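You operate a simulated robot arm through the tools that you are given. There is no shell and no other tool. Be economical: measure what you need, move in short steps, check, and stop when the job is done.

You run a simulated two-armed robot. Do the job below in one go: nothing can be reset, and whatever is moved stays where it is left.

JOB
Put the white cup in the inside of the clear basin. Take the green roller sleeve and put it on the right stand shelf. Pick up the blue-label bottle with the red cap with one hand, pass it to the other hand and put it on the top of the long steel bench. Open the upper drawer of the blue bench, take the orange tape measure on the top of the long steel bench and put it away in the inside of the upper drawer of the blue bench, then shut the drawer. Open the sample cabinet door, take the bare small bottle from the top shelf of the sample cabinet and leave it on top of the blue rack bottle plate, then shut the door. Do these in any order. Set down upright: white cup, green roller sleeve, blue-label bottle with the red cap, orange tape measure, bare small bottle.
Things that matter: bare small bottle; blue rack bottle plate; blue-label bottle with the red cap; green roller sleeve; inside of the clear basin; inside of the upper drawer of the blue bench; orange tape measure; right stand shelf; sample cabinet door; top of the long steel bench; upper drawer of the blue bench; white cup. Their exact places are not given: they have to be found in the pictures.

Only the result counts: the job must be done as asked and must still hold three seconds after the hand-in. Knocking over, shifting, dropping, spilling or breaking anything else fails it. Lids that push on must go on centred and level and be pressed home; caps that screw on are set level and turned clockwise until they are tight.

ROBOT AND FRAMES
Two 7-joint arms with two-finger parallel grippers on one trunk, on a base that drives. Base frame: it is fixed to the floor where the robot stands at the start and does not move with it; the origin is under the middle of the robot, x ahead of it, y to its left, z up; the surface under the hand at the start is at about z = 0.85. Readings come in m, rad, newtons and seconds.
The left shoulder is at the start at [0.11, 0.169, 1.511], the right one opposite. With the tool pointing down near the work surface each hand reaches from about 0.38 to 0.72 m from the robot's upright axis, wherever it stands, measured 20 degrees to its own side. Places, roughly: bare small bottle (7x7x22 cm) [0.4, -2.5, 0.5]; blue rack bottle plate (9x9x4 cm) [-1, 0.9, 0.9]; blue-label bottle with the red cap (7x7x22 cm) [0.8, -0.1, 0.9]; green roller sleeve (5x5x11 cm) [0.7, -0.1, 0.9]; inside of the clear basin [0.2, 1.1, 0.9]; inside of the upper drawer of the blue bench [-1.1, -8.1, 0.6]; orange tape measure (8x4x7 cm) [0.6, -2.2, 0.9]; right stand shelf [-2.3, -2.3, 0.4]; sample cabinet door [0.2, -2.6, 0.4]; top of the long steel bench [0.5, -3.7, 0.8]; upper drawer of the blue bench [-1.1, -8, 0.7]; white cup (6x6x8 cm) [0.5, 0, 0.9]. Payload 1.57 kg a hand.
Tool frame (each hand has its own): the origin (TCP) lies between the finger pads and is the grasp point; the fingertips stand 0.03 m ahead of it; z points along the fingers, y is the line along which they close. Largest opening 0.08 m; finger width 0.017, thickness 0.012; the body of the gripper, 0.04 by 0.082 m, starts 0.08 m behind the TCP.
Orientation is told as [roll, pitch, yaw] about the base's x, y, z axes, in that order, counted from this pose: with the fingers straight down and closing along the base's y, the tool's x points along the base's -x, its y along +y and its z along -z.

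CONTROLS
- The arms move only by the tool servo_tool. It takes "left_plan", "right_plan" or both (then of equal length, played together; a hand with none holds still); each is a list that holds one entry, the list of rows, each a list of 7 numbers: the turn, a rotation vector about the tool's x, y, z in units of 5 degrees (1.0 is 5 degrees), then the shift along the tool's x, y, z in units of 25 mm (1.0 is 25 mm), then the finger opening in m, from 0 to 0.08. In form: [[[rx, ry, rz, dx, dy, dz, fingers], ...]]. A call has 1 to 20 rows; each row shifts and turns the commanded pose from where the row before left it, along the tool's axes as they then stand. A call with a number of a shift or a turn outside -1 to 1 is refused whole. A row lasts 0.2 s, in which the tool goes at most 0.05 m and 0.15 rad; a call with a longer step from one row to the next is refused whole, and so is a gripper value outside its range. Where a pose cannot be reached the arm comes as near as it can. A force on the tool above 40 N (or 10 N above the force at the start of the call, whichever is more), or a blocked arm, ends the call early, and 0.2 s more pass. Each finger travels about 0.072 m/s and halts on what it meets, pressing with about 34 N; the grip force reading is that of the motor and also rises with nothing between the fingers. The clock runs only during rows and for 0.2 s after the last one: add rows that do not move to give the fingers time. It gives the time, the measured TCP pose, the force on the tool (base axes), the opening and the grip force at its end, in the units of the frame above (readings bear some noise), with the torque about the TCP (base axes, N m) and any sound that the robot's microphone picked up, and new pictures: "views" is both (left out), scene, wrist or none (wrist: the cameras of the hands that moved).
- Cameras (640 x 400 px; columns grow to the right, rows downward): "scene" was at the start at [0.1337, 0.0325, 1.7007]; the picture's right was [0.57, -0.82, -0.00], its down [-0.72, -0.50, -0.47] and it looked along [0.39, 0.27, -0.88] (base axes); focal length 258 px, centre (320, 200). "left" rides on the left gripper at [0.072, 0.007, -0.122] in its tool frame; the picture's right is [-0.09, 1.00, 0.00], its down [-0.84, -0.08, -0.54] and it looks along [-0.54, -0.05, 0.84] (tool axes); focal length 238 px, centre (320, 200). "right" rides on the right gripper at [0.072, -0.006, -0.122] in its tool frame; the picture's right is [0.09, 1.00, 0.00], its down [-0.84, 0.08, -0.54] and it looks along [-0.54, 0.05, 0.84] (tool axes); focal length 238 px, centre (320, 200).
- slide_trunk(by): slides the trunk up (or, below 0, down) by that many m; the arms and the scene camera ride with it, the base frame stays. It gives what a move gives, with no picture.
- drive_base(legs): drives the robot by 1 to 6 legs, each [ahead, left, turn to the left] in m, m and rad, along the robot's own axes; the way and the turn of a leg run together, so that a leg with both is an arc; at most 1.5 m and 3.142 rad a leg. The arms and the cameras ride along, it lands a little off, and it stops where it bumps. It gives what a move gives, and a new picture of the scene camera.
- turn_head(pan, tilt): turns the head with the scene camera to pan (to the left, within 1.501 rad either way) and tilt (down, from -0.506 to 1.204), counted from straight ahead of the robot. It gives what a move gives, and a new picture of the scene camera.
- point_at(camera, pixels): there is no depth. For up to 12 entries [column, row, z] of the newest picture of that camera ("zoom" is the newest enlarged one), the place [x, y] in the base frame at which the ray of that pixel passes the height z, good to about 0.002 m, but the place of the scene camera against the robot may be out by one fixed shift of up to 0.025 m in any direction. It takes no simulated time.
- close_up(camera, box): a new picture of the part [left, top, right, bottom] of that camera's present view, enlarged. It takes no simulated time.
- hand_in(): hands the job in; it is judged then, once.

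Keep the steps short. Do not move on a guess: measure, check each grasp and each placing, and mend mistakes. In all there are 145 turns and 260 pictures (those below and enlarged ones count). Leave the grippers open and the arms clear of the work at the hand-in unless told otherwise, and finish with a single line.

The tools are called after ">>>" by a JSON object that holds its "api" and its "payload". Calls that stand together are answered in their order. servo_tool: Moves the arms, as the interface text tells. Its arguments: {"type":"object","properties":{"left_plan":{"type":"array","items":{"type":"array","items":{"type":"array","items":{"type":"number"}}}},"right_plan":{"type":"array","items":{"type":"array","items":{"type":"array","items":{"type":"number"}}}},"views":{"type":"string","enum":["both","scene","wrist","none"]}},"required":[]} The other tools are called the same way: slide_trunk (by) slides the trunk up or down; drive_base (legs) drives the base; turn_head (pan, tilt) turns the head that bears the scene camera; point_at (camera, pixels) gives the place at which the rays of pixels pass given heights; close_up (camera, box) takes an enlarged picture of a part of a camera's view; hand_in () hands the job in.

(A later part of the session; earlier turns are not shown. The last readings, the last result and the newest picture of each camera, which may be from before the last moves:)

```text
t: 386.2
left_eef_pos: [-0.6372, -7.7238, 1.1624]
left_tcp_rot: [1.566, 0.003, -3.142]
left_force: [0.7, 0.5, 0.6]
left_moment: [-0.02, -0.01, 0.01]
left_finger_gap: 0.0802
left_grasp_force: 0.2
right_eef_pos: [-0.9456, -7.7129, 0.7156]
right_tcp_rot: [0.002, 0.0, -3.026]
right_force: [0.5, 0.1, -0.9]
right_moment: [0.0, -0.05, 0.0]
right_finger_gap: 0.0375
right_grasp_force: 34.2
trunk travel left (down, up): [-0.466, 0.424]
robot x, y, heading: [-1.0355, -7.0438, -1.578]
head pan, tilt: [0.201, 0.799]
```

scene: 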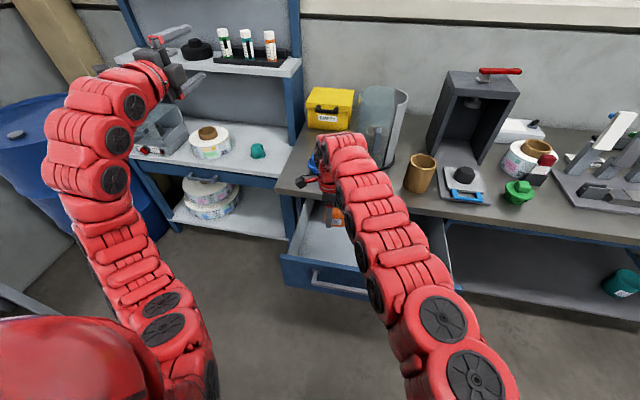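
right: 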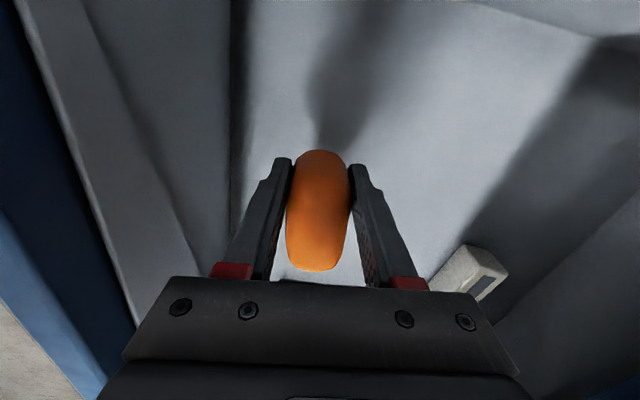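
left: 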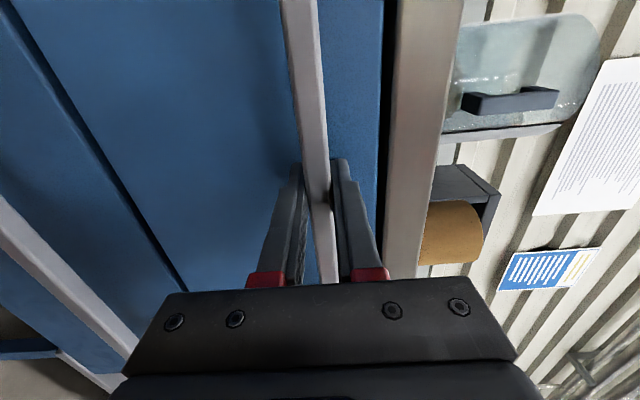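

>>> {"api": "slide_trunk", "payload": {"by": -0.01}}

>>> {"api": "slide_trunk", "payload": {"by": -0.006}}

>>> {"api": "close_up", "payload": {"camera": "right", "box": [240, 100, 400, 200]}}

```text
t: 386.8
left_eef_pos: [-0.6376, -7.7254, 1.1522]
left_tcp_rot: [1.565, 0.0, -3.141]
left_force: [-0.9, 0.3, 0.2]
left_moment: [0.02, -0.01, 0.02]
left_finger_gap: 0.08
left_grasp_force: 0.1
right_eef_pos: [-0.9459, -7.7129, 0.7058]
right_tcp_rot: [0.0, 0.0, -3.025]
right_force: [-0.5, 0.6, -2.0]
right_moment: [0.02, -0.04, 0.05]
right_finger_gap: 0.0375
right_grasp_force: 33.6
trunk travel left (down, up): [-0.456, 0.434]
robot x, y, heading: [-1.039, -7.0435, -1.575]
head pan, tilt: [0.201, 0.799]
```

```text
t: 387.4
left_eef_pos: [-0.6378, -7.7241, 1.1459]
left_tcp_rot: [1.565, 0.002, -3.141]
left_force: [-0.2, 0.2, 1.0]
left_moment: [0.0, -0.01, -0.01]
left_finger_gap: 0.0799
left_grasp_force: 0.1
right_eef_pos: [-0.9456, -7.714, 0.6994]
right_tcp_rot: [0.002, 0.0, -3.028]
right_force: [-0.5, 0.8, -2.0]
right_moment: [0.02, -0.05, -0.04]
right_finger_gap: 0.0374
right_grasp_force: 34.9
trunk travel left (down, up): [-0.45, 0.44]
robot x, y, heading: [-1.0351, -7.0394, -1.573]
head pan, tilt: [0.201, 0.799]
```

```text
4.00 times, centred on (320, 150) of right
```

zoom: 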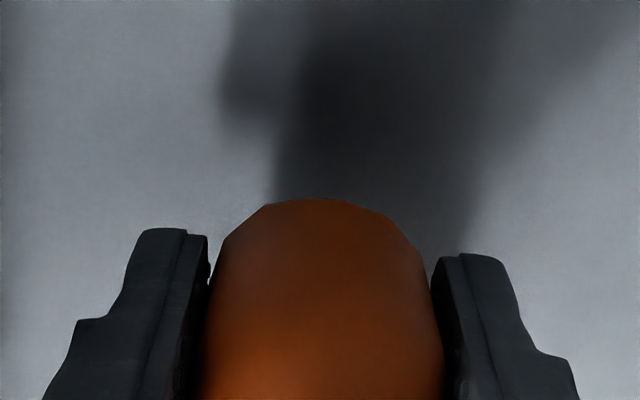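

>>> {"api": "slide_trunk", "payload": {"by": -0.006}}

>>> {"api": "slide_trunk", "payload": {"by": -0.005}}

>>> {"api": "slide_trunk", "payload": {"by": -0.004}}

```text
t: 387.9
left_eef_pos: [-0.6375, -7.7248, 1.1401]
left_tcp_rot: [1.566, 0.002, -3.141]
left_force: [0.4, -0.2, 0.0]
left_moment: [-0.02, 0.03, 0.0]
left_finger_gap: 0.08
left_grasp_force: 0.1
right_eef_pos: [-0.9452, -7.7131, 0.6929]
right_tcp_rot: [0.002, 0.001, -3.027]
right_force: [0.0, -0.1, -1.4]
right_moment: [-0.02, -0.05, 0.01]
right_finger_gap: 0.0376
right_grasp_force: 33.7
trunk travel left (down, up): [-0.444, 0.446]
robot x, y, heading: [-1.034, -7.0461, -1.57]
head pan, tilt: [0.201, 0.799]
```

```text
t: 388.4
left_eef_pos: [-0.6375, -7.7244, 1.1339]
left_tcp_rot: [1.566, 0.002, -3.142]
left_force: [-1.0, -0.7, 0.6]
left_moment: [0.02, 0.01, -0.01]
left_finger_gap: 0.0799
left_grasp_force: 0.0
right_eef_pos: [-0.9445, -7.7123, 0.6878]
right_tcp_rot: [0.001, -0.002, -3.026]
right_force: [-0.3, 0.0, -2.0]
right_moment: [0.01, -0.06, 0.05]
right_finger_gap: 0.0378
right_grasp_force: 34.2
trunk travel left (down, up): [-0.439, 0.451]
robot x, y, heading: [-1.0371, -7.0428, -1.577]
head pan, tilt: [0.201, 0.799]
```

```text
t: 389.0
left_eef_pos: [-0.6371, -7.7253, 1.1315]
left_tcp_rot: [1.567, 0.001, -3.141]
left_force: [0.5, 0.3, 0.5]
left_moment: [-0.03, -0.03, -0.01]
left_finger_gap: 0.0802
left_grasp_force: 0.0
right_eef_pos: [-0.9446, -7.7126, 0.6847]
right_tcp_rot: [0.002, 0.0, -3.028]
right_force: [-0.7, -0.4, -2.8]
right_moment: [0.01, -0.07, -0.01]
right_finger_gap: 0.0379
right_grasp_force: 34.0
trunk travel left (down, up): [-0.435, 0.455]
robot x, y, heading: [-1.0384, -7.042, -1.571]
head pan, tilt: [0.201, 0.799]
```

Still no contact; the floor is deeper. Continue with 1 cm steps.

>>> {"api": "slide_trunk", "payload": {"by": -0.01}}

>>> {"api": "slide_trunk", "payload": {"by": -0.008}}

>>> {"api": "slide_trunk", "payload": {"by": -0.008}}

>>> {"api": "servo_tool", "payload": {"right_plan": [[[0, 0, 0, 0, 0, 0.1, 0.02], [0, 0, 0, 0, 0, 0.1, 0.02], [0, 0, 0, 0, 0, 0.1, 0.02], [0, 0, 0, 0, 0, 0, 0.02]]], "views": "wrist"}}

```text
t: 389.6
left_eef_pos: [-0.6366, -7.7256, 1.1225]
left_tcp_rot: [1.565, 0.003, -3.142]
left_force: [0.0, -0.1, 1.0]
left_moment: [0.01, -0.01, -0.02]
left_finger_gap: 0.08
left_grasp_force: 0.1
right_eef_pos: [-0.9458, -7.7135, 0.6751]
right_tcp_rot: [0.002, 0.001, -3.025]
right_force: [0.2, 0.2, -2.9]
right_moment: [0.0, -0.02, 0.01]
right_finger_gap: 0.0378
right_grasp_force: 34.0
trunk travel left (down, up): [-0.425, 0.465]
robot x, y, heading: [-1.0352, -7.0418, -1.571]
head pan, tilt: [0.201, 0.799]
```

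```text
t: 390.1
left_eef_pos: [-0.6387, -7.7235, 1.1152]
left_tcp_rot: [1.566, 0.002, -3.142]
left_force: [0.3, -0.1, 0.4]
left_moment: [-0.01, -0.03, -0.04]
left_finger_gap: 0.0799
left_grasp_force: 0.0
right_eef_pos: [-0.9469, -7.7118, 0.6689]
right_tcp_rot: [0.005, 0.001, -3.027]
right_force: [-2.3, -0.4, 26.6]
right_moment: [0.56, -0.29, 0.04]
right_finger_gap: 0.0374
right_grasp_force: 33.8
trunk travel left (down, up): [-0.417, 0.473]
robot x, y, heading: [-1.0378, -7.0472, -1.573]
head pan, tilt: [0.201, 0.799]
```

```text
t: 390.7
left_eef_pos: [-0.6378, -7.7216, 1.1069]
left_tcp_rot: [1.567, 0.001, -3.142]
left_force: [-0.3, -0.4, -0.7]
left_moment: [0.0, 0.02, 0.0]
left_finger_gap: 0.0802
left_grasp_force: 0.1
right_eef_pos: [-0.9444, -7.7126, 0.6595]
right_tcp_rot: [0.004, -0.001, -3.026]
right_force: [0.5, 0.4, 23.6]
right_moment: [0.31, 0.06, 0.07]
right_finger_gap: 0.0378
right_grasp_force: 34.3
trunk travel left (down, up): [-0.409, 0.481]
robot x, y, heading: [-1.0316, -7.04, -1.574]
head pan, tilt: [0.201, 0.799]
```

```text
t: 391.2
left_eef_pos: [-0.6375, -7.7232, 1.1045]
left_tcp_rot: [1.566, 0.003, -3.141]
left_force: [-0.1, 0.1, -0.1]
left_moment: [0.0, 0.0, 0.0]
left_finger_gap: 0.0801
left_grasp_force: 0.0
right_eef_pos: [-0.946, -7.7145, 0.6585]
right_tcp_rot: [0.006, 0.0, -3.027]
right_force: [-1.1, -0.3, 16.5]
right_moment: [0.31, 0.45, 0.06]
right_finger_gap: 0.0374
right_grasp_force: 34.4
trunk travel left (down, up): [-0.409, 0.481]
robot x, y, heading: [-1.0336, -7.0434, -1.572]
head pan, tilt: [0.201, 0.799]
stopped in row 2 (right hand): the force on the tool passed its limit at 42 N (the readings are from after the stop); the commanded pose is now the measured one
```

right: 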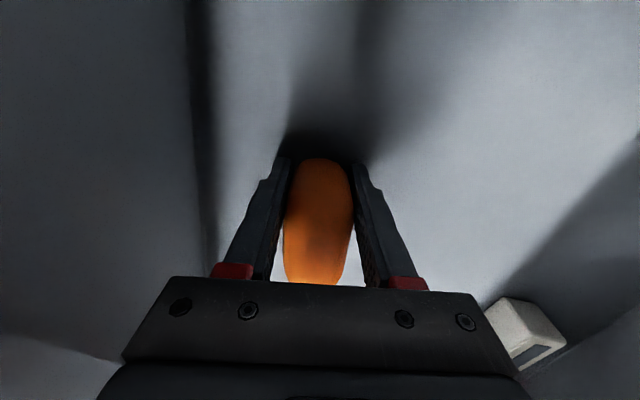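

Tape rests on the drawer floor. Release, rise by the trunk, and back away; verify.

>>> {"api": "servo_tool", "payload": {"right_plan": [[[0, 0, 0, 0, 0, -0.1, 0.045], [0, 0, 0, 0, 0, 0, 0.06], [0, 0, 0, 0, 0, 0, 0.075], [0, 0, 0, 0, 0, 0, 0.075], [0, 0, 0, 0, 0, -0.8, 0.075], [0, 0, 0, 0, 0, -0.8, 0.075]]], "views": "wrist"}}

>>> {"api": "slide_trunk", "payload": {"by": 0.23}}

>>> {"api": "drive_base", "payload": {"legs": [[-0.35, 0, 0], [0, -0.3, 0]]}}

>>> {"api": "servo_tool", "payload": {"right_plan": [[[0, 0, 0, -0.9, -0.4, 0.3, 0.06], [0, 0, 0, -0.9, -0.4, 0.3, 0.06], [0, 0, 0, -0.9, -0.4, 0.3, 0.06], [0, 0, 0, -0.9, -0.4, 0.3, 0.06], [0, 0, 0, -0.9, -0.4, 0.3, 0.06], [0, 0, 0, -0.9, -0.4, 0.3, 0.06], [0, 0, 0, -0.9, -0.4, 0.3, 0.06], [0, 0, 0, -0.9, -0.2, 0.3, 0.06], [0, 0, 0, -0.9, 0, 0.3, 0.06], [0, 0, 0, -0.9, 0, 0.3, 0.06], [0, 0, 0, -0.9, 0, 0.3, 0.06], [0, 0, 0, -0.9, 0, 0.3, 0.06], [0, 0, 0, 0, 0, 0, 0.06]]], "left_plan": [[[0, 0, 0, 0, 0, 0, 0.0], [0, 0, 0, 0, 0, 0, 0.0], [0, 0, 0, 0, 0, 0, 0.0], [0, 0, 0, 0, 0, 0, 0.0], [0, 0, 0, 0, 0, 0, 0.0], [0, 0, 0, 0, 0, 0, 0.0], [0, 0, 0, 0, 0, 0, 0.0], [0, 0, 0, 0, 0, 0, 0.0], [0, 0, 0, 0, 0, 0, 0.0], [0, 0, 0, 0, 0, 0, 0.0], [0, 0, 0, 0, 0, 0, 0.0], [0, 0, 0, 0, 0, 0, 0.0], [0, 0, 0, 0, 0, 0, 0.0]]], "views": "scene"}}

>>> {"api": "close_up", "payload": {"camera": "scene", "box": [160, 100, 400, 280]}}

```text
t: 392.6
left_eef_pos: [-0.637, -7.7241, 1.1049]
left_tcp_rot: [1.566, 0.001, -3.141]
left_force: [-0.6, -0.1, 0.4]
left_moment: [-0.05, 0.02, 0.01]
left_finger_gap: 0.08
left_grasp_force: 0.0
right_eef_pos: [-0.9453, -7.7144, 0.6998]
right_tcp_rot: [-0.001, -0.001, -3.027]
right_force: [-0.5, -0.2, -0.2]
right_moment: [0.06, 0.01, -0.02]
right_finger_gap: 0.075
right_grasp_force: 0.1
trunk travel left (down, up): [-0.409, 0.481]
robot x, y, heading: [-1.0349, -7.0403, -1.575]
head pan, tilt: [0.201, 0.799]
```

right: 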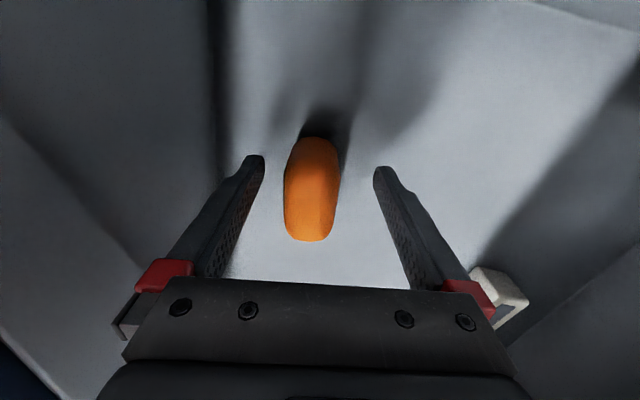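

```text
t: 395.1
left_eef_pos: [-0.6369, -7.7254, 1.3354]
left_tcp_rot: [1.566, 0.002, -3.142]
left_force: [1.0, 0.0, 0.6]
left_moment: [-0.01, -0.01, -0.03]
left_finger_gap: 0.0802
left_grasp_force: 0.2
right_eef_pos: [-0.9455, -7.7133, 0.9295]
right_tcp_rot: [0.0, 0.0, -3.027]
right_force: [-0.4, -0.2, 0.1]
right_moment: [-0.03, 0.0, 0.03]
right_finger_gap: 0.0752
right_grasp_force: 0.1
trunk travel left (down, up): [-0.639, 0.251]
robot x, y, heading: [-1.0376, -7.0398, -1.576]
head pan, tilt: [0.201, 0.799]
```

```text
t: 399.0
left_eef_pos: [-0.9362, -7.3668, 1.3354]
left_tcp_rot: [1.567, 0.001, -3.14]
left_force: [-0.8, 0.2, -0.7]
left_moment: [0.02, 0.01, 0.0]
left_finger_gap: 0.08
left_grasp_force: 0.0
right_eef_pos: [-1.2444, -7.3553, 0.9302]
right_tcp_rot: [0.002, 0.001, -3.027]
right_force: [-0.2, 0.2, 0.8]
right_moment: [0.03, -0.04, 0.01]
right_finger_gap: 0.0752
right_grasp_force: 0.1
trunk travel left (down, up): [-0.639, 0.251]
robot x, y, heading: [-1.3329, -6.6853, -1.57]
head pan, tilt: [0.201, 0.799]
```

scene: 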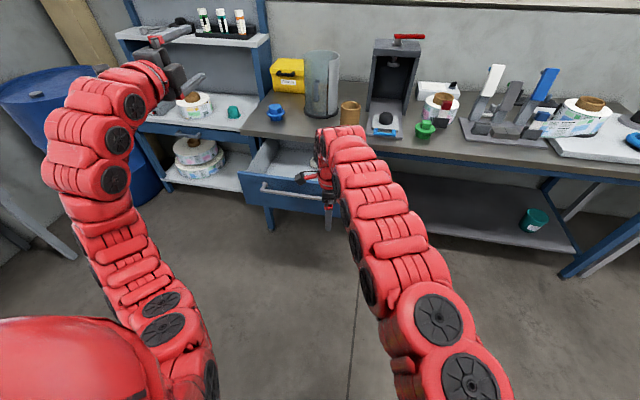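

```text
t: 401.8
left_eef_pos: [-0.9356, -7.3671, 1.3364]
left_tcp_rot: [1.565, 0.002, -3.14]
left_force: [0.5, -1.3, -0.2]
left_moment: [-0.02, -0.01, -0.02]
left_finger_gap: 0.0001
left_grasp_force: 21.1
right_eef_pos: [-1.5203, -7.3284, 0.8356]
right_tcp_rot: [0.002, 0.0, -3.025]
right_force: [0.2, 0.1, 0.3]
right_moment: [0.02, -0.01, 0.0]
right_finger_gap: 0.06
right_grasp_force: 0.1
right hand out of reach, approached as far as the arm can: row 7, 8
trunk travel left (down, up): [-0.639, 0.251]
robot x, y, heading: [-1.3376, -6.6821, -1.57]
head pan, tilt: [0.201, 0.799]
```

scene: 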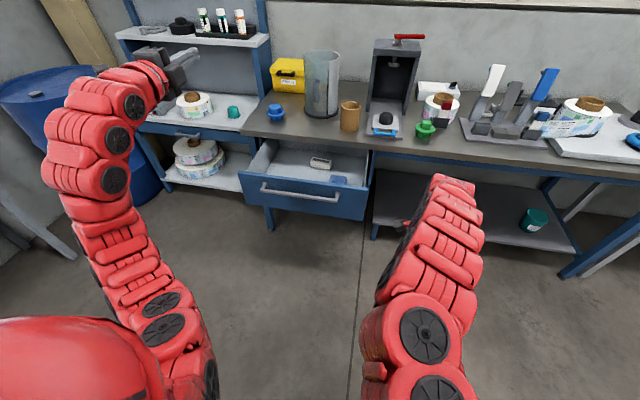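

```text
2.22 times, centred on (280, 190) of scene
```

zoom: 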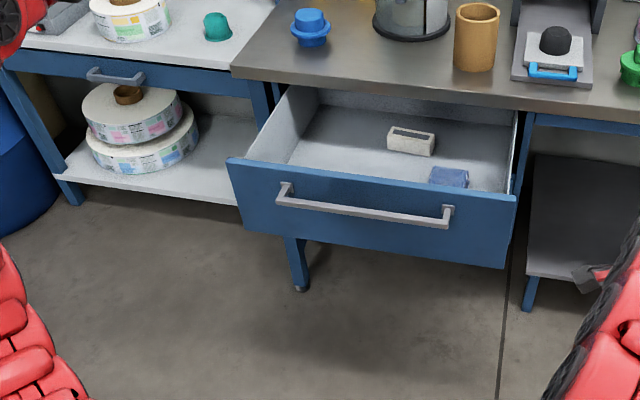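

Tape stands in the drawer (hidden behind the front panel from here). Now lower so the closed left fingers are at z 0.72 (below the bar), and push the drawer shut by driving ahead.

>>> {"api": "servo_tool", "payload": {"right_plan": [[[0, 0, 0, 0, -1, 0.3, 0.06], [0, 0, 0, 0, -1, 0.3, 0.06], [0, 0, 0, 0, -1, 0.3, 0.06], [0, 0, 0, 0, -1, 0.3, 0.06], [0, 0, 0, 0, 0, 0, 0.06]]], "views": "none"}}

>>> {"api": "slide_trunk", "payload": {"by": -0.4}}

>>> {"api": "slide_trunk", "payload": {"by": -0.216}}

>>> {"api": "drive_base", "payload": {"legs": [[0.3, 0, 0]]}}

>>> {"api": "drive_base", "payload": {"legs": [[0.175, 0, 0]]}}

```text
t: 403.0
left_eef_pos: [-0.9355, -7.3669, 1.3349]
left_tcp_rot: [1.567, 0.001, -3.14]
left_force: [0.1, 0.7, 0.1]
left_moment: [0.0, -0.03, 0.03]
left_finger_gap: 0.0
left_grasp_force: 21.3
right_eef_pos: [-1.534, -7.2819, 0.7791]
right_tcp_rot: [-0.001, -0.001, -3.024]
right_force: [0.4, 0.2, -0.6]
right_moment: [-0.01, -0.05, 0.01]
right_finger_gap: 0.0603
right_grasp_force: 0.1
right hand out of reach, approached as far as the arm can: row 1, 2, 3, 4
trunk travel left (down, up): [-0.639, 0.251]
robot x, y, heading: [-1.331, -6.6864, -1.573]
head pan, tilt: [0.201, 0.799]
```

```text
t: 406.8
left_eef_pos: [-0.9353, -7.366, 0.9361]
left_tcp_rot: [1.564, 0.001, -3.141]
left_force: [-0.3, -0.5, 0.6]
left_moment: [-0.03, 0.03, 0.04]
left_finger_gap: 0.0002
left_grasp_force: 20.8
right_eef_pos: [-1.534, -7.2822, 0.3789]
right_tcp_rot: [-0.001, 0.0, -3.025]
right_force: [0.6, -0.6, -0.3]
right_moment: [-0.04, 0.0, 0.0]
right_finger_gap: 0.0601
right_grasp_force: 0.0
trunk travel left (down, up): [-0.239, 0.651]
robot x, y, heading: [-1.3385, -6.6822, -1.568]
head pan, tilt: [0.201, 0.799]
```

```text
t: 409.1
left_eef_pos: [-0.9359, -7.3649, 0.7178]
left_tcp_rot: [1.566, 0.001, -3.141]
left_force: [0.4, -0.4, -0.9]
left_moment: [-0.01, 0.03, 0.01]
left_finger_gap: 0.0
left_grasp_force: 21.5
right_eef_pos: [-1.5339, -7.2825, 0.163]
right_tcp_rot: [-0.003, -0.001, -3.025]
right_force: [-0.5, -0.2, -0.5]
right_moment: [0.0, -0.02, -0.04]
right_finger_gap: 0.0602
right_grasp_force: 0.1
trunk travel left (down, up): [-0.023, 0.867]
robot x, y, heading: [-1.3354, -6.6852, -1.57]
head pan, tilt: [0.201, 0.799]
```

```text
t: 411.2
left_eef_pos: [-0.9367, -7.6684, 0.7194]
left_tcp_rot: [1.565, 0.001, -3.143]
left_force: [-0.1, -0.2, 0.3]
left_moment: [-0.02, -0.01, 0.01]
left_finger_gap: 0.0
left_grasp_force: 21.2
right_eef_pos: [-1.5344, -7.5841, 0.163]
right_tcp_rot: [-0.001, -0.002, -3.028]
right_force: [-0.1, 0.3, -0.1]
right_moment: [0.0, 0.02, 0.0]
right_finger_gap: 0.06
right_grasp_force: 0.0
trunk travel left (down, up): [-0.023, 0.867]
robot x, y, heading: [-1.3389, -6.9862, -1.574]
head pan, tilt: [0.201, 0.799]
```

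scene: 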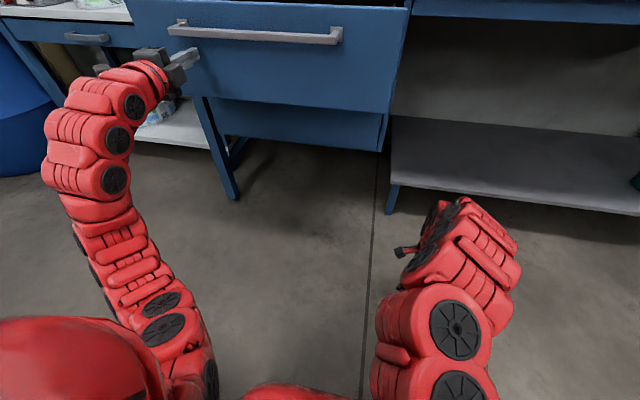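

```text
t: 412.7
left_eef_pos: [-0.9361, -7.8406, 0.7183]
left_tcp_rot: [1.565, 0.001, -3.139]
left_force: [-0.8, 0.4, 0.0]
left_moment: [0.01, -0.01, 0.03]
left_finger_gap: 0.0
left_grasp_force: 21.4
right_eef_pos: [-1.5345, -7.7574, 0.1622]
right_tcp_rot: [0.0, 0.001, -3.026]
right_force: [-1.8, 0.5, 0.2]
right_moment: [-0.01, -0.01, 0.02]
right_finger_gap: 0.0601
right_grasp_force: 0.0
trunk travel left (down, up): [-0.023, 0.867]
robot x, y, heading: [-1.3396, -7.1597, -1.572]
head pan, tilt: [0.201, 0.799]
```

scene: 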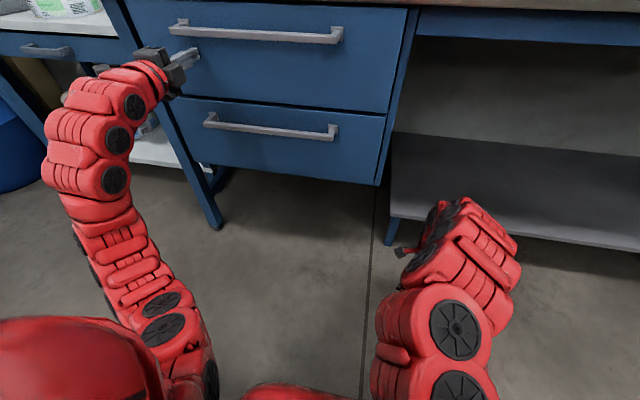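

Nearly shut; give it the last push, then back off, raise, and check the drawer.

>>> {"api": "drive_base", "payload": {"legs": [[0.015, 0, 0]]}}

>>> {"api": "drive_base", "payload": {"legs": [[-0.45, 0, 0]]}}

>>> {"api": "slide_trunk", "payload": {"by": 0.3}}

>>> {"api": "servo_tool", "payload": {"left_plan": [[[0, 0, -1, 0, 0, 0, 0.08], [0, 0, -1, 0, 0, 0, 0.08], [0, 0, -1, 0, 0, 0, 0.08], [0, 0, -1, 0, 0, 0, 0.08], [0, 0, -1, 0, 0, 0, 0.08], [0, 0, -1, 0, 0, 0, 0.08], [0, 0, -1, 0, 0, 0, 0.08], [0, 0, -1, 0, 0, 0, 0.08], [0, 0, -1, 0, 0, 0, 0.08], [0, 0, -1, 0, 0, 0, 0.08], [0, 0, -1, 0, 0, 0, 0.08], [0, 0, -1, 0, 0, 0, 0.08], [0, 0, -1, 0, 0, 0, 0.08], [0, 0, -1, 0, 0, 0, 0.08], [0, 0, -1, 0, 0, 0, 0.08], [0, 0, -1, 0, 0, 0, 0.08], [0, 0, -1, 0, 0, 0, 0.08], [0, 0, -1, 0, 0, 0, 0.08], [0, 0, 0, 0, 0, 0, 0.08]]], "right_plan": [[[0, 0, -0.925, 0, 0, 0, 0.08], [0, 0, -0.925, 0, 0, 0, 0.08], [0, 0, -0.925, 0, 0, 0, 0.08], [0, 0, -0.925, 0, 0, 0, 0.08], [0, 0, -0.925, 0, 0, 0, 0.08], [0, 0, -0.925, 0, 0, 0, 0.08], [0, 0, -0.925, 0, 0, 0, 0.08], [0, 0, -0.925, 0, 0, 0, 0.08], [0, 0, -0.925, 0, 0, 0, 0.08], [0, 0, -0.925, 0, 0, 0, 0.08], [0, 0, -0.925, 0, 0, 0, 0.08], [0, 0, -0.925, 0, 0, 0, 0.08], [0, 0, -0.925, 0, 0, 0, 0.08], [0, 0, -0.925, 0, 0, 0, 0.08], [0, 0, -0.925, 0, 0, 0, 0.08], [0, 0, -0.925, 0, 0, 0, 0.08], [0, 0, -0.925, 0, 0, 0, 0.08], [0, 0, -0.925, 0, 0, 0, 0.08], [0, 0, 0, 0, 0, 0, 0.08]]], "views": "none"}}

>>> {"api": "servo_tool", "payload": {"right_plan": [[[0, -1, 0, 0, 0, 0, 0.08], [0, -1, 0, 0, 0, 0, 0.08], [0, -1, 0, 0, 0, 0, 0.08], [0, -1, 0, 0, 0, 0, 0.08], [0, -1, 0, 0, 0, 0, 0.08], [0, -1, 0, 0, 0, 0, 0.08], [0, -1, 0, 0, 0, 0, 0.08], [0, -1, 0, 0, 0, 0, 0.08], [0, -1, 0, 0, 0, 0, 0.08], [0, -1, 0, 0, 0, 0, 0.08], [0, -1, 0, 0, 0, 0, 0.08], [0, -1, 0, 0, 0, 0, 0.08], [0, -1, 0, 0, 0, 0, 0.08], [0, -1, 0, 0, 0, 0, 0.08], [0, -1, 0, 0, 0, 0, 0.08], [0, -1, 0, 0, 0, 0, 0.08], [0, -1, 0, 0, 0, 0, 0.08], [0, -1, 0, 0, 0, 0, 0.08], [0, 0, 0, 0, 0, 0, 0.08]]], "views": "scene"}}

```text
t: 413.5
left_eef_pos: [-0.9359, -7.8463, 0.7183]
left_tcp_rot: [1.564, 0.003, -3.143]
left_force: [-1.8, 9.1, 1.9]
left_moment: [-0.14, -0.02, -0.07]
left_finger_gap: 0.0
left_grasp_force: 21.7
right_eef_pos: [-1.5334, -7.7659, 0.1641]
right_tcp_rot: [0.0, -0.002, -3.024]
right_force: [0.3, 0.1, -0.5]
right_moment: [0.04, -0.01, 0.01]
right_finger_gap: 0.06
right_grasp_force: 0.0
trunk travel left (down, up): [-0.023, 0.867]
robot x, y, heading: [-1.3352, -7.1695, -1.572]
head pan, tilt: [0.201, 0.799]
stopped in leg 1: the force on the tool passed its limit at 100 N (the readings are from after the stop); the commanded pose is now the measured one
```

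scene: 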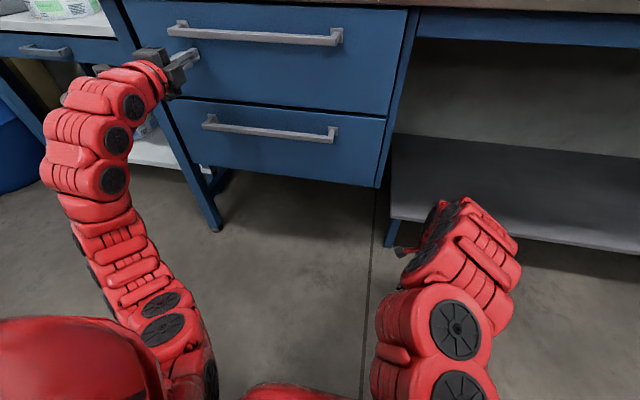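

```text
t: 416.2
left_eef_pos: [-0.9291, -7.3884, 0.7172]
left_tcp_rot: [1.561, 0.003, -3.124]
left_force: [-0.2, 0.2, 0.8]
left_moment: [-0.01, 0.01, -0.02]
left_finger_gap: 0.0
left_grasp_force: 21.0
right_eef_pos: [-1.5285, -7.3164, 0.1627]
right_tcp_rot: [-0.001, -0.001, -3.009]
right_force: [0.1, 0.3, 0.5]
right_moment: [-0.03, -0.02, -0.01]
right_finger_gap: 0.0603
right_grasp_force: 0.0
trunk travel left (down, up): [-0.023, 0.867]
robot x, y, heading: [-1.344, -6.7156, -1.555]
head pan, tilt: [0.201, 0.799]
```

scene: 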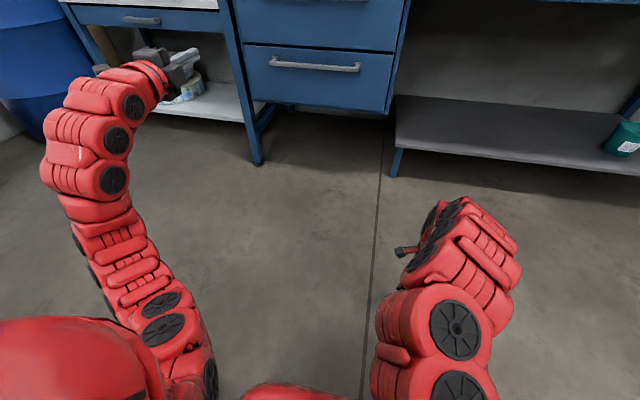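

```text
t: 419.2
left_eef_pos: [-0.9293, -7.3877, 1.0183]
left_tcp_rot: [1.563, 0.004, -3.124]
left_force: [0.7, -0.2, -0.2]
left_moment: [0.01, 0.0, 0.0]
left_finger_gap: 0.0
left_grasp_force: 21.2
right_eef_pos: [-1.5284, -7.3154, 0.4623]
right_tcp_rot: [-0.001, -0.002, -3.007]
right_force: [-0.1, 1.2, 0.1]
right_moment: [0.03, -0.03, -0.02]
right_finger_gap: 0.0599
right_grasp_force: 0.1
trunk travel left (down, up): [-0.323, 0.567]
robot x, y, heading: [-1.3369, -6.7162, -1.553]
head pan, tilt: [0.201, 0.799]
```

```text
t: 423.2
left_eef_pos: [-0.9285, -7.387, 1.0183]
left_tcp_rot: [0.161, -1.562, -1.716]
left_force: [1.0, -0.3, 0.4]
left_moment: [-0.02, 0.01, 0.01]
left_finger_gap: 0.08
left_grasp_force: 0.0
right_eef_pos: [-1.5291, -7.3159, 0.4624]
right_tcp_rot: [-0.001, 0.0, -1.555]
right_force: [-0.7, -0.2, -0.5]
right_moment: [0.01, -0.03, -0.02]
right_finger_gap: 0.0802
right_grasp_force: 0.0
trunk travel left (down, up): [-0.323, 0.567]
robot x, y, heading: [-1.3407, -6.7147, -1.55]
head pan, tilt: [0.201, 0.799]
```

```text
t: 427.2
left_eef_pos: [-0.9291, -7.3878, 1.0194]
left_tcp_rot: [0.298, -1.56, -1.85]
left_force: [-0.5, 0.4, -0.5]
left_moment: [0.01, -0.01, 0.0]
left_finger_gap: 0.08
left_grasp_force: 0.0
right_eef_pos: [-1.5579, -7.4905, 0.5157]
right_tcp_rot: [0.171, -1.471, -1.713]
right_force: [0.1, 0.1, 0.4]
right_moment: [0.02, -0.01, 0.0]
right_finger_gap: 0.0803
right_grasp_force: 0.2
right hand out of reach, approached as far as the arm can: row 1, 2, 3, 4, 5, 6, 7, 8, 9, 10, 11, 12
trunk travel left (down, up): [-0.323, 0.567]
robot x, y, heading: [-1.3414, -6.7167, -1.557]
head pan, tilt: [0.201, 0.799]
```

scene: 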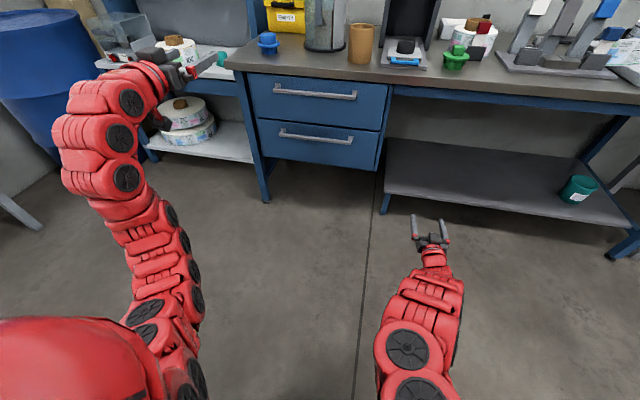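

Drawer is shut. Both hands now point ahead. Drive to face the sample cabinet: turn to heading 0, forward 0.7, then north 3.6 m.

>>> {"api": "drive_base", "payload": {"legs": [[0, 0, 1.557], [0.65, 0, 0], [0, 1.45, 0], [0, 1.45, 0], [0, 0.7, 0]]}}

>>> {"api": "turn_head", "payload": {"pan": 0.15, "tilt": 0.6}}

>>> {"api": "close_up", "payload": {"camera": "scene", "box": [200, 120, 440, 300]}}

```text
t: 451.6
left_eef_pos: [0.0207, -2.7188, 1.0191]
left_tcp_rot: [0.247, -1.561, -0.251]
left_force: [0.0, 0.6, -0.5]
left_moment: [0.01, 0.02, -0.01]
left_finger_gap: 0.0799
left_grasp_force: 0.1
right_eef_pos: [0.1112, -3.3488, 0.5158]
right_tcp_rot: [0.164, -1.468, -0.159]
right_force: [0.0, -0.3, 0.3]
right_moment: [0.01, 0.03, 0.01]
right_finger_gap: 0.08
right_grasp_force: 0.0
trunk travel left (down, up): [-0.323, 0.567]
robot x, y, heading: [-0.6611, -3.1155, 0.003]
head pan, tilt: [0.201, 0.799]
```

scene: 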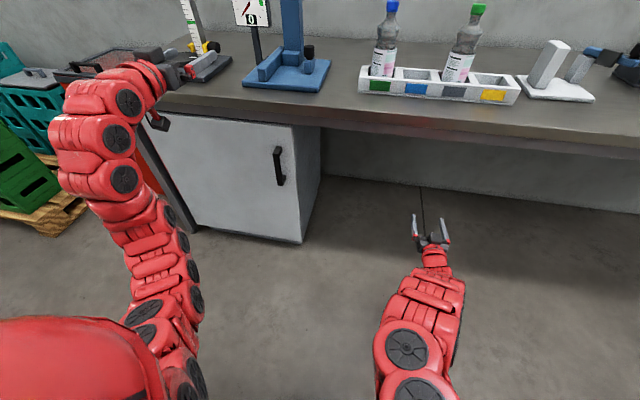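

```text
t: 452.4
left_eef_pos: [0.017, -2.7195, 1.0216]
left_tcp_rot: [0.463, -1.565, -0.465]
left_force: [-0.2, 0.5, 0.2]
left_moment: [0.0, -0.04, -0.04]
left_finger_gap: 0.0799
left_grasp_force: 0.1
right_eef_pos: [0.1098, -3.3484, 0.517]
right_tcp_rot: [0.184, -1.474, -0.171]
right_force: [-0.3, -0.2, -0.4]
right_moment: [0.03, -0.03, 0.03]
right_finger_gap: 0.0799
right_grasp_force: 0.1
trunk travel left (down, up): [-0.323, 0.567]
robot x, y, heading: [-0.6598, -3.1207, -0.001]
head pan, tilt: [0.15, 0.6]
```

scene: 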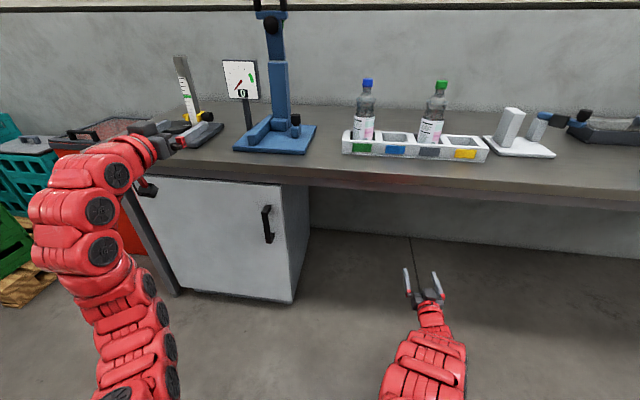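

```text
2.22 times, centred on (320, 210) of scene
```

zoom: 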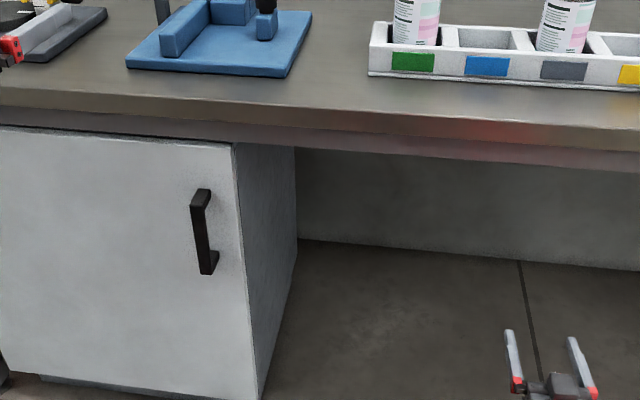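

>>> {"api": "point_at", "payload": {"camera": "scene", "pixels": [[268, 224, 0.5], [268, 224, 0.55], [268, 224, 0.6], [268, 224, 0.65], [294, 301, 0.1], [294, 301, 0.05], [283, 186, 0.75], [283, 186, 0.8], [130, 180, 0.78], [283, 186, 0.7]]}}

```text
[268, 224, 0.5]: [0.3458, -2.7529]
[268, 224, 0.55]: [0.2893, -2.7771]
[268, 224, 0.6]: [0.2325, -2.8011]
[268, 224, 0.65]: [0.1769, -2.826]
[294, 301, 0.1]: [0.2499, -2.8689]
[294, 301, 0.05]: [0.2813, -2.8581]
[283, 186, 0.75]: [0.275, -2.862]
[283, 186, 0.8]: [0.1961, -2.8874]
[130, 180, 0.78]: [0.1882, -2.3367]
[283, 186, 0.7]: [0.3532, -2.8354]
```

Handle solved: about [0.21, −2.79, 0.60], door front x≈0.25, free edge y≈−2.85. Raise trunk 0.08 and line the right hand up.

>>> {"api": "slide_trunk", "payload": {"by": 0.083}}

>>> {"api": "drive_base", "payload": {"legs": [[0, 0.558, 0]]}}

>>> {"api": "servo_tool", "payload": {"right_plan": [[[0, 0, 0, 0, 0, 0, 0.08]]], "views": "wrist"}}

```text
t: 453.6
left_eef_pos: [0.0167, -2.7189, 1.1046]
left_tcp_rot: [0.423, -1.564, -0.424]
left_force: [0.5, 0.1, 0.5]
left_moment: [-0.01, 0.02, 0.01]
left_finger_gap: 0.08
left_grasp_force: 0.0
right_eef_pos: [0.1102, -3.3485, 0.6011]
right_tcp_rot: [0.18, -1.474, -0.171]
right_force: [0.3, 0.3, -0.6]
right_moment: [0.0, -0.04, 0.01]
right_finger_gap: 0.08
right_grasp_force: 0.1
trunk travel left (down, up): [-0.406, 0.484]
robot x, y, heading: [-0.6592, -3.1149, -0.005]
head pan, tilt: [0.15, 0.6]
```

```text
t: 456.8
left_eef_pos: [0.0209, -2.1613, 1.1044]
left_tcp_rot: [0.365, -1.564, -0.367]
left_force: [0.1, -0.2, -0.7]
left_moment: [0.01, -0.02, -0.02]
left_finger_gap: 0.08
left_grasp_force: 0.1
right_eef_pos: [0.1113, -2.7933, 0.6011]
right_tcp_rot: [0.171, -1.476, -0.168]
right_force: [0.6, 0.4, 0.1]
right_moment: [-0.01, 0.03, 0.0]
right_finger_gap: 0.0797
right_grasp_force: 0.1
trunk travel left (down, up): [-0.406, 0.484]
robot x, y, heading: [-0.6614, -2.5575, 0.0]
head pan, tilt: [0.15, 0.6]
```

scene: 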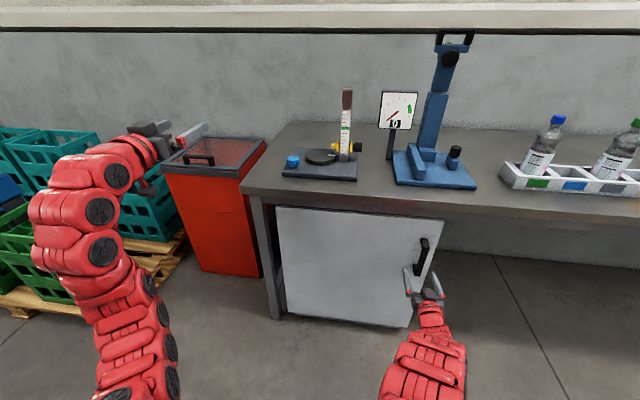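

```text
t: 457.2
left_eef_pos: [0.0166, -2.1621, 1.1074]
left_tcp_rot: [0.768, -1.567, -0.771]
left_force: [1.5, 0.4, 0.1]
left_moment: [0.02, 0.02, 0.01]
left_finger_gap: 0.0799
left_grasp_force: 0.0
right_eef_pos: [0.1098, -2.7931, 0.6035]
right_tcp_rot: [0.192, -1.477, -0.187]
right_force: [-0.8, -0.8, -1.1]
right_moment: [0.03, -0.02, 0.02]
right_finger_gap: 0.08
right_grasp_force: 0.0
trunk travel left (down, up): [-0.406, 0.484]
robot x, y, heading: [-0.6546, -2.5595, -0.006]
head pan, tilt: [0.15, 0.6]
```

right: 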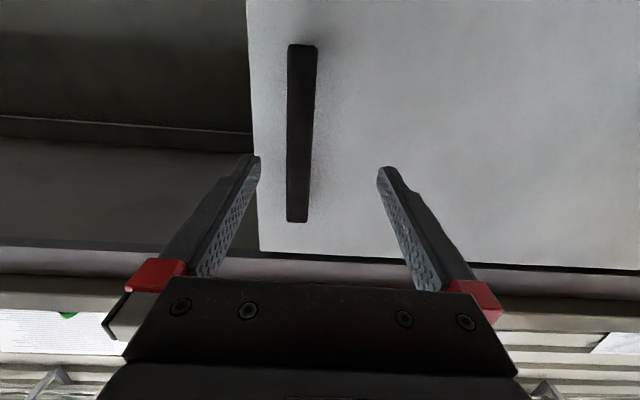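

Handle is ~1.5 cm south of the finger midline. Shift, advance 0.085, and close on it.

>>> {"api": "servo_tool", "payload": {"right_plan": [[[0, 0, 0, 0, -0.6, 0, 0.08], [0, 0, 0, 0, 0, 0.7, 0.08], [0, 0, 0, 0, 0, 0.7, 0.08], [0, 0, 0, 0, 0, 0.7, 0.08], [0, 0, 0, 0, 0, 0.7, 0.08], [0, 0, 0, 0, 0, 0.6, 0.08], [0, 0, 0, 0, 0, 0, 0.05], [0, 0, 0, 0, 0, 0, 0.02], [0, 0, 0, 0, 0, 0, 0.0], [0, 0, 0, 0, 0, 0, 0.0], [0, 0, 0, 0, 0, 0, 0.0]]], "views": "wrist"}}

```text
t: 459.6
left_eef_pos: [0.0141, -2.1645, 1.1068]
left_tcp_rot: [1.458, -1.567, -1.462]
left_force: [0.3, 0.5, 0.3]
left_moment: [0.02, 0.04, -0.02]
left_finger_gap: 0.08
left_grasp_force: 0.0
right_eef_pos: [0.1953, -2.8097, 0.5955]
right_tcp_rot: [0.184, -1.481, -0.185]
right_force: [-17.2, -11.7, 1.4]
right_moment: [-0.66, 0.11, -0.11]
right_finger_gap: 0.0216
right_grasp_force: 34.5
trunk travel left (down, up): [-0.406, 0.484]
robot x, y, heading: [-0.658, -2.5595, -0.005]
head pan, tilt: [0.15, 0.6]
```

right: 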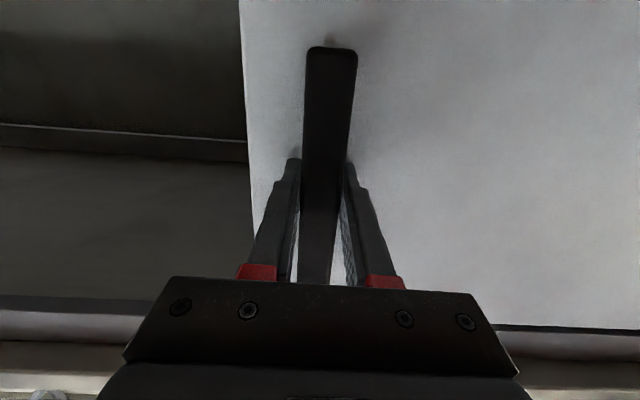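

Handle gripped. Measure the hinge side before swinging.

>>> {"api": "turn_head", "payload": {"pan": 0.0, "tilt": 0.65}}

>>> {"api": "point_at", "payload": {"camera": "scene", "pixels": [[337, 303, 0.07], [459, 314, 0.07], [326, 192, 0.76], [490, 205, 0.76], [350, 300, 0.07]]}}

```text
t: 460.3
left_eef_pos: [0.0148, -2.1645, 1.1079]
left_tcp_rot: [1.475, -1.568, -1.482]
left_force: [0.4, 0.1, -0.3]
left_moment: [-0.01, -0.01, 0.05]
left_finger_gap: 0.0801
left_grasp_force: 0.0
right_eef_pos: [0.196, -2.8106, 0.5964]
right_tcp_rot: [0.193, -1.481, -0.194]
right_force: [-20.9, -17.8, 1.0]
right_moment: [-0.85, 0.12, -0.07]
right_finger_gap: 0.0218
right_grasp_force: 35.1
trunk travel left (down, up): [-0.406, 0.484]
robot x, y, heading: [-0.6572, -2.561, -0.006]
head pan, tilt: [0.0, 0.649]
```

scene: 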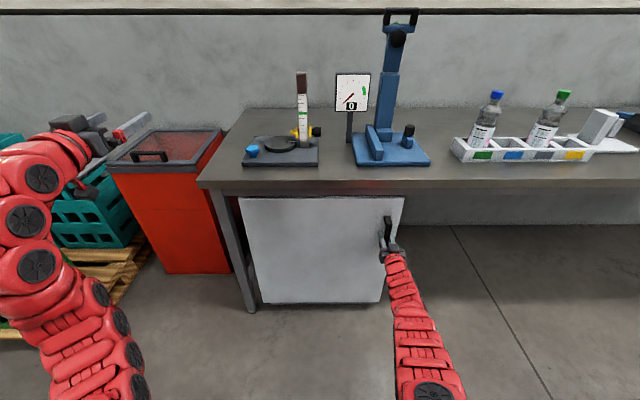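

```text
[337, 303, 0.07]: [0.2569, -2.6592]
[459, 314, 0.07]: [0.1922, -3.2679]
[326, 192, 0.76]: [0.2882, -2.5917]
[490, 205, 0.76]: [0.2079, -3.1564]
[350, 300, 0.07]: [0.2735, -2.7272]
```

Hinge ≈ [0.255, −2.275]. Swing the door open about 54° by driving a rigid arc about the hinge with the handle gripped.

>>> {"api": "drive_base", "payload": {"legs": [[-0.0906, 0.289, -0.317], [-0.0906, 0.289, -0.317], [-0.0906, 0.289, -0.317]]}}

```text
t: 461.7
left_eef_pos: [0.027, -2.1274, 1.1127]
left_tcp_rot: [2.779, -1.562, -2.931]
left_force: [0.5, -0.9, 0.0]
left_moment: [-0.01, -0.02, -0.01]
left_finger_gap: 0.0796
left_grasp_force: 0.0
right_eef_pos: [0.1154, -2.7976, 0.5972]
right_tcp_rot: [0.147, -1.481, -0.297]
right_force: [0.2, -3.1, -12.6]
right_moment: [-0.59, 0.88, -0.3]
right_finger_gap: 0.0219
right_grasp_force: 35.1
trunk travel left (down, up): [-0.406, 0.484]
robot x, y, heading: [-0.6862, -2.4261, -0.158]
head pan, tilt: [0.0, 0.649]
stopped in leg 1: the force on the tool passed its limit at 42 N (the readings are from after the stop); the commanded pose is now the measured one
```

scene: 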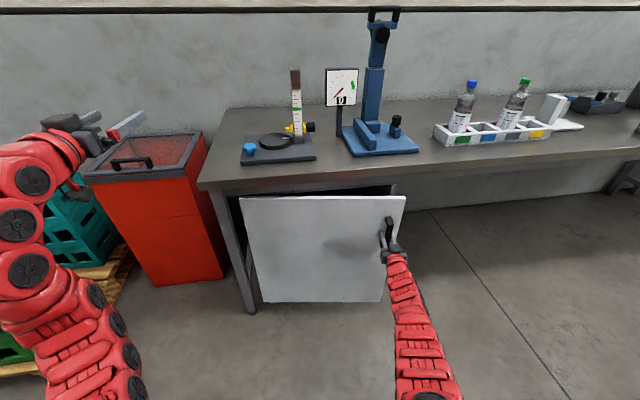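

The path is right (door opened ~9°); continue in several small arcs.

>>> {"api": "drive_base", "payload": {"legs": [[-0.0458, 0.146, -0.16]]}}

>>> {"api": "drive_base", "payload": {"legs": [[-0.0458, 0.146, -0.16]]}}

>>> {"api": "drive_base", "payload": {"legs": [[-0.0458, 0.146, -0.16]]}}

>>> {"api": "drive_base", "payload": {"legs": [[-0.0458, 0.146, -0.16]]}}

>>> {"api": "drive_base", "payload": {"legs": [[-0.0458, 0.146, -0.16]]}}

```text
t: 463.1
left_eef_pos: [0.0523, -2.0952, 1.1107]
left_tcp_rot: [2.438, -1.564, -2.751]
left_force: [0.1, -0.3, -0.1]
left_moment: [0.0, 0.02, -0.01]
left_finger_gap: 0.0801
left_grasp_force: 0.0
right_eef_pos: [0.0314, -2.7707, 0.5984]
right_tcp_rot: [0.191, -1.483, -0.5]
right_force: [-8.3, -19.8, -23.3]
right_moment: [-0.41, 0.17, -0.07]
right_finger_gap: 0.0218
right_grasp_force: 34.3
trunk travel left (down, up): [-0.406, 0.484]
robot x, y, heading: [-0.703, -2.2712, -0.315]
head pan, tilt: [0.0, 0.649]
```

scene: 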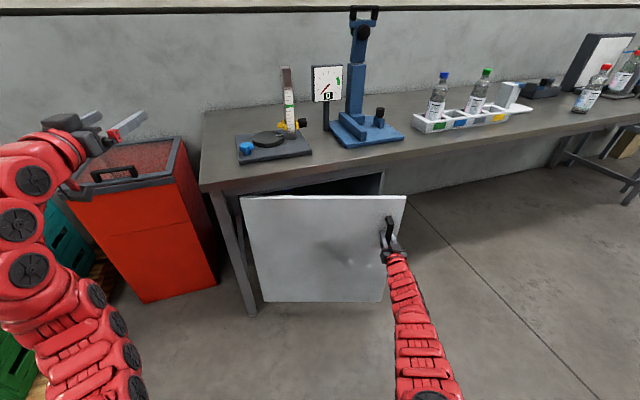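

```text
t: 464.5
left_eef_pos: [0.0788, -2.0628, 1.1148]
left_tcp_rot: [2.643, -1.56, -3.111]
left_force: [-1.1, 1.0, 0.4]
left_moment: [0.01, -0.01, -0.01]
left_finger_gap: 0.0799
left_grasp_force: 0.0
right_eef_pos: [-0.0466, -2.7289, 0.6002]
right_tcp_rot: [0.188, -1.484, -0.66]
right_force: [-15.4, -24.4, -26.4]
right_moment: [-0.36, 0.28, 0.17]
right_finger_gap: 0.0219
right_grasp_force: 34.7
trunk travel left (down, up): [-0.406, 0.484]
robot x, y, heading: [-0.6887, -2.1189, -0.472]
head pan, tilt: [0.0, 0.649]
```

scene: 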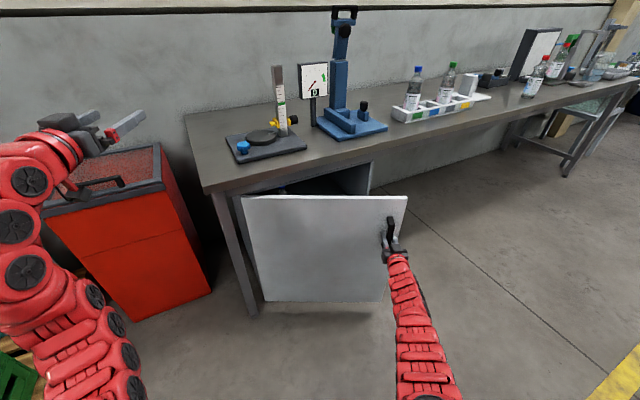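

```text
t: 465.9
left_eef_pos: [0.1107, -2.0331, 1.1167]
left_tcp_rot: [2.845, -1.557, 2.809]
left_force: [0.0, 0.0, -0.8]
left_moment: [0.01, -0.01, 0.02]
left_finger_gap: 0.08
left_grasp_force: 0.1
right_eef_pos: [-0.1184, -2.6746, 0.6005]
right_tcp_rot: [0.168, -1.487, -0.807]
right_force: [-9.3, -8.7, -28.1]
right_moment: [-0.45, 0.26, -0.18]
right_finger_gap: 0.0219
right_grasp_force: 34.8
trunk travel left (down, up): [-0.406, 0.484]
robot x, y, heading: [-0.654, -1.968, -0.627]
head pan, tilt: [0.0, 0.649]
```

scene: 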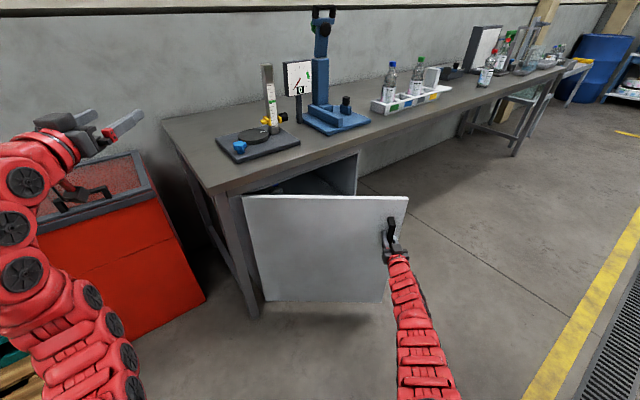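

```text
t: 467.2
left_eef_pos: [0.144, -2.0074, 1.12]
left_tcp_rot: [2.848, -1.553, 2.65]
left_force: [-1.1, 0.8, 0.6]
left_moment: [0.01, -0.01, -0.02]
left_finger_gap: 0.0802
left_grasp_force: 0.0
right_eef_pos: [-0.1825, -2.6085, 0.6021]
right_tcp_rot: [0.167, -1.486, -0.964]
right_force: [-22.0, -17.4, -28.0]
right_moment: [-0.28, 0.42, -0.11]
right_finger_gap: 0.022
right_grasp_force: 34.7
trunk travel left (down, up): [-0.406, 0.484]
robot x, y, heading: [-0.596, -1.8281, -0.782]
head pan, tilt: [0.0, 0.649]
```

scene: 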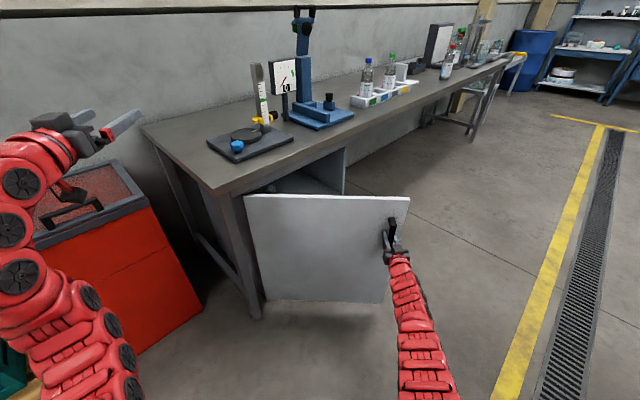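

```text
t: 468.6
left_eef_pos: [0.1871, -1.9926, 1.1193]
left_tcp_rot: [3.108, -1.549, 2.226]
left_force: [-0.3, -1.0, 0.0]
left_moment: [-0.05, -0.04, -0.04]
left_finger_gap: 0.08
left_grasp_force: 0.1
right_eef_pos: [-0.2323, -2.5326, 0.6059]
right_tcp_rot: [0.132, -1.491, -1.089]
right_force: [31.0, 15.6, -26.3]
right_moment: [-0.74, 0.54, -0.68]
right_finger_gap: 0.0224
right_grasp_force: 34.7
trunk travel left (down, up): [-0.406, 0.484]
robot x, y, heading: [-0.5177, -1.6999, -0.953]
head pan, tilt: [0.0, 0.649]
```

scene: 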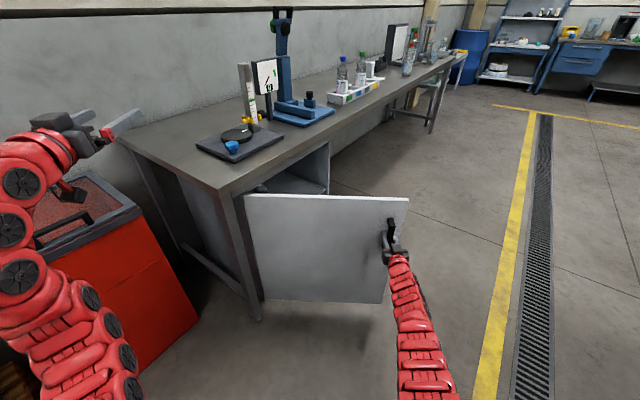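

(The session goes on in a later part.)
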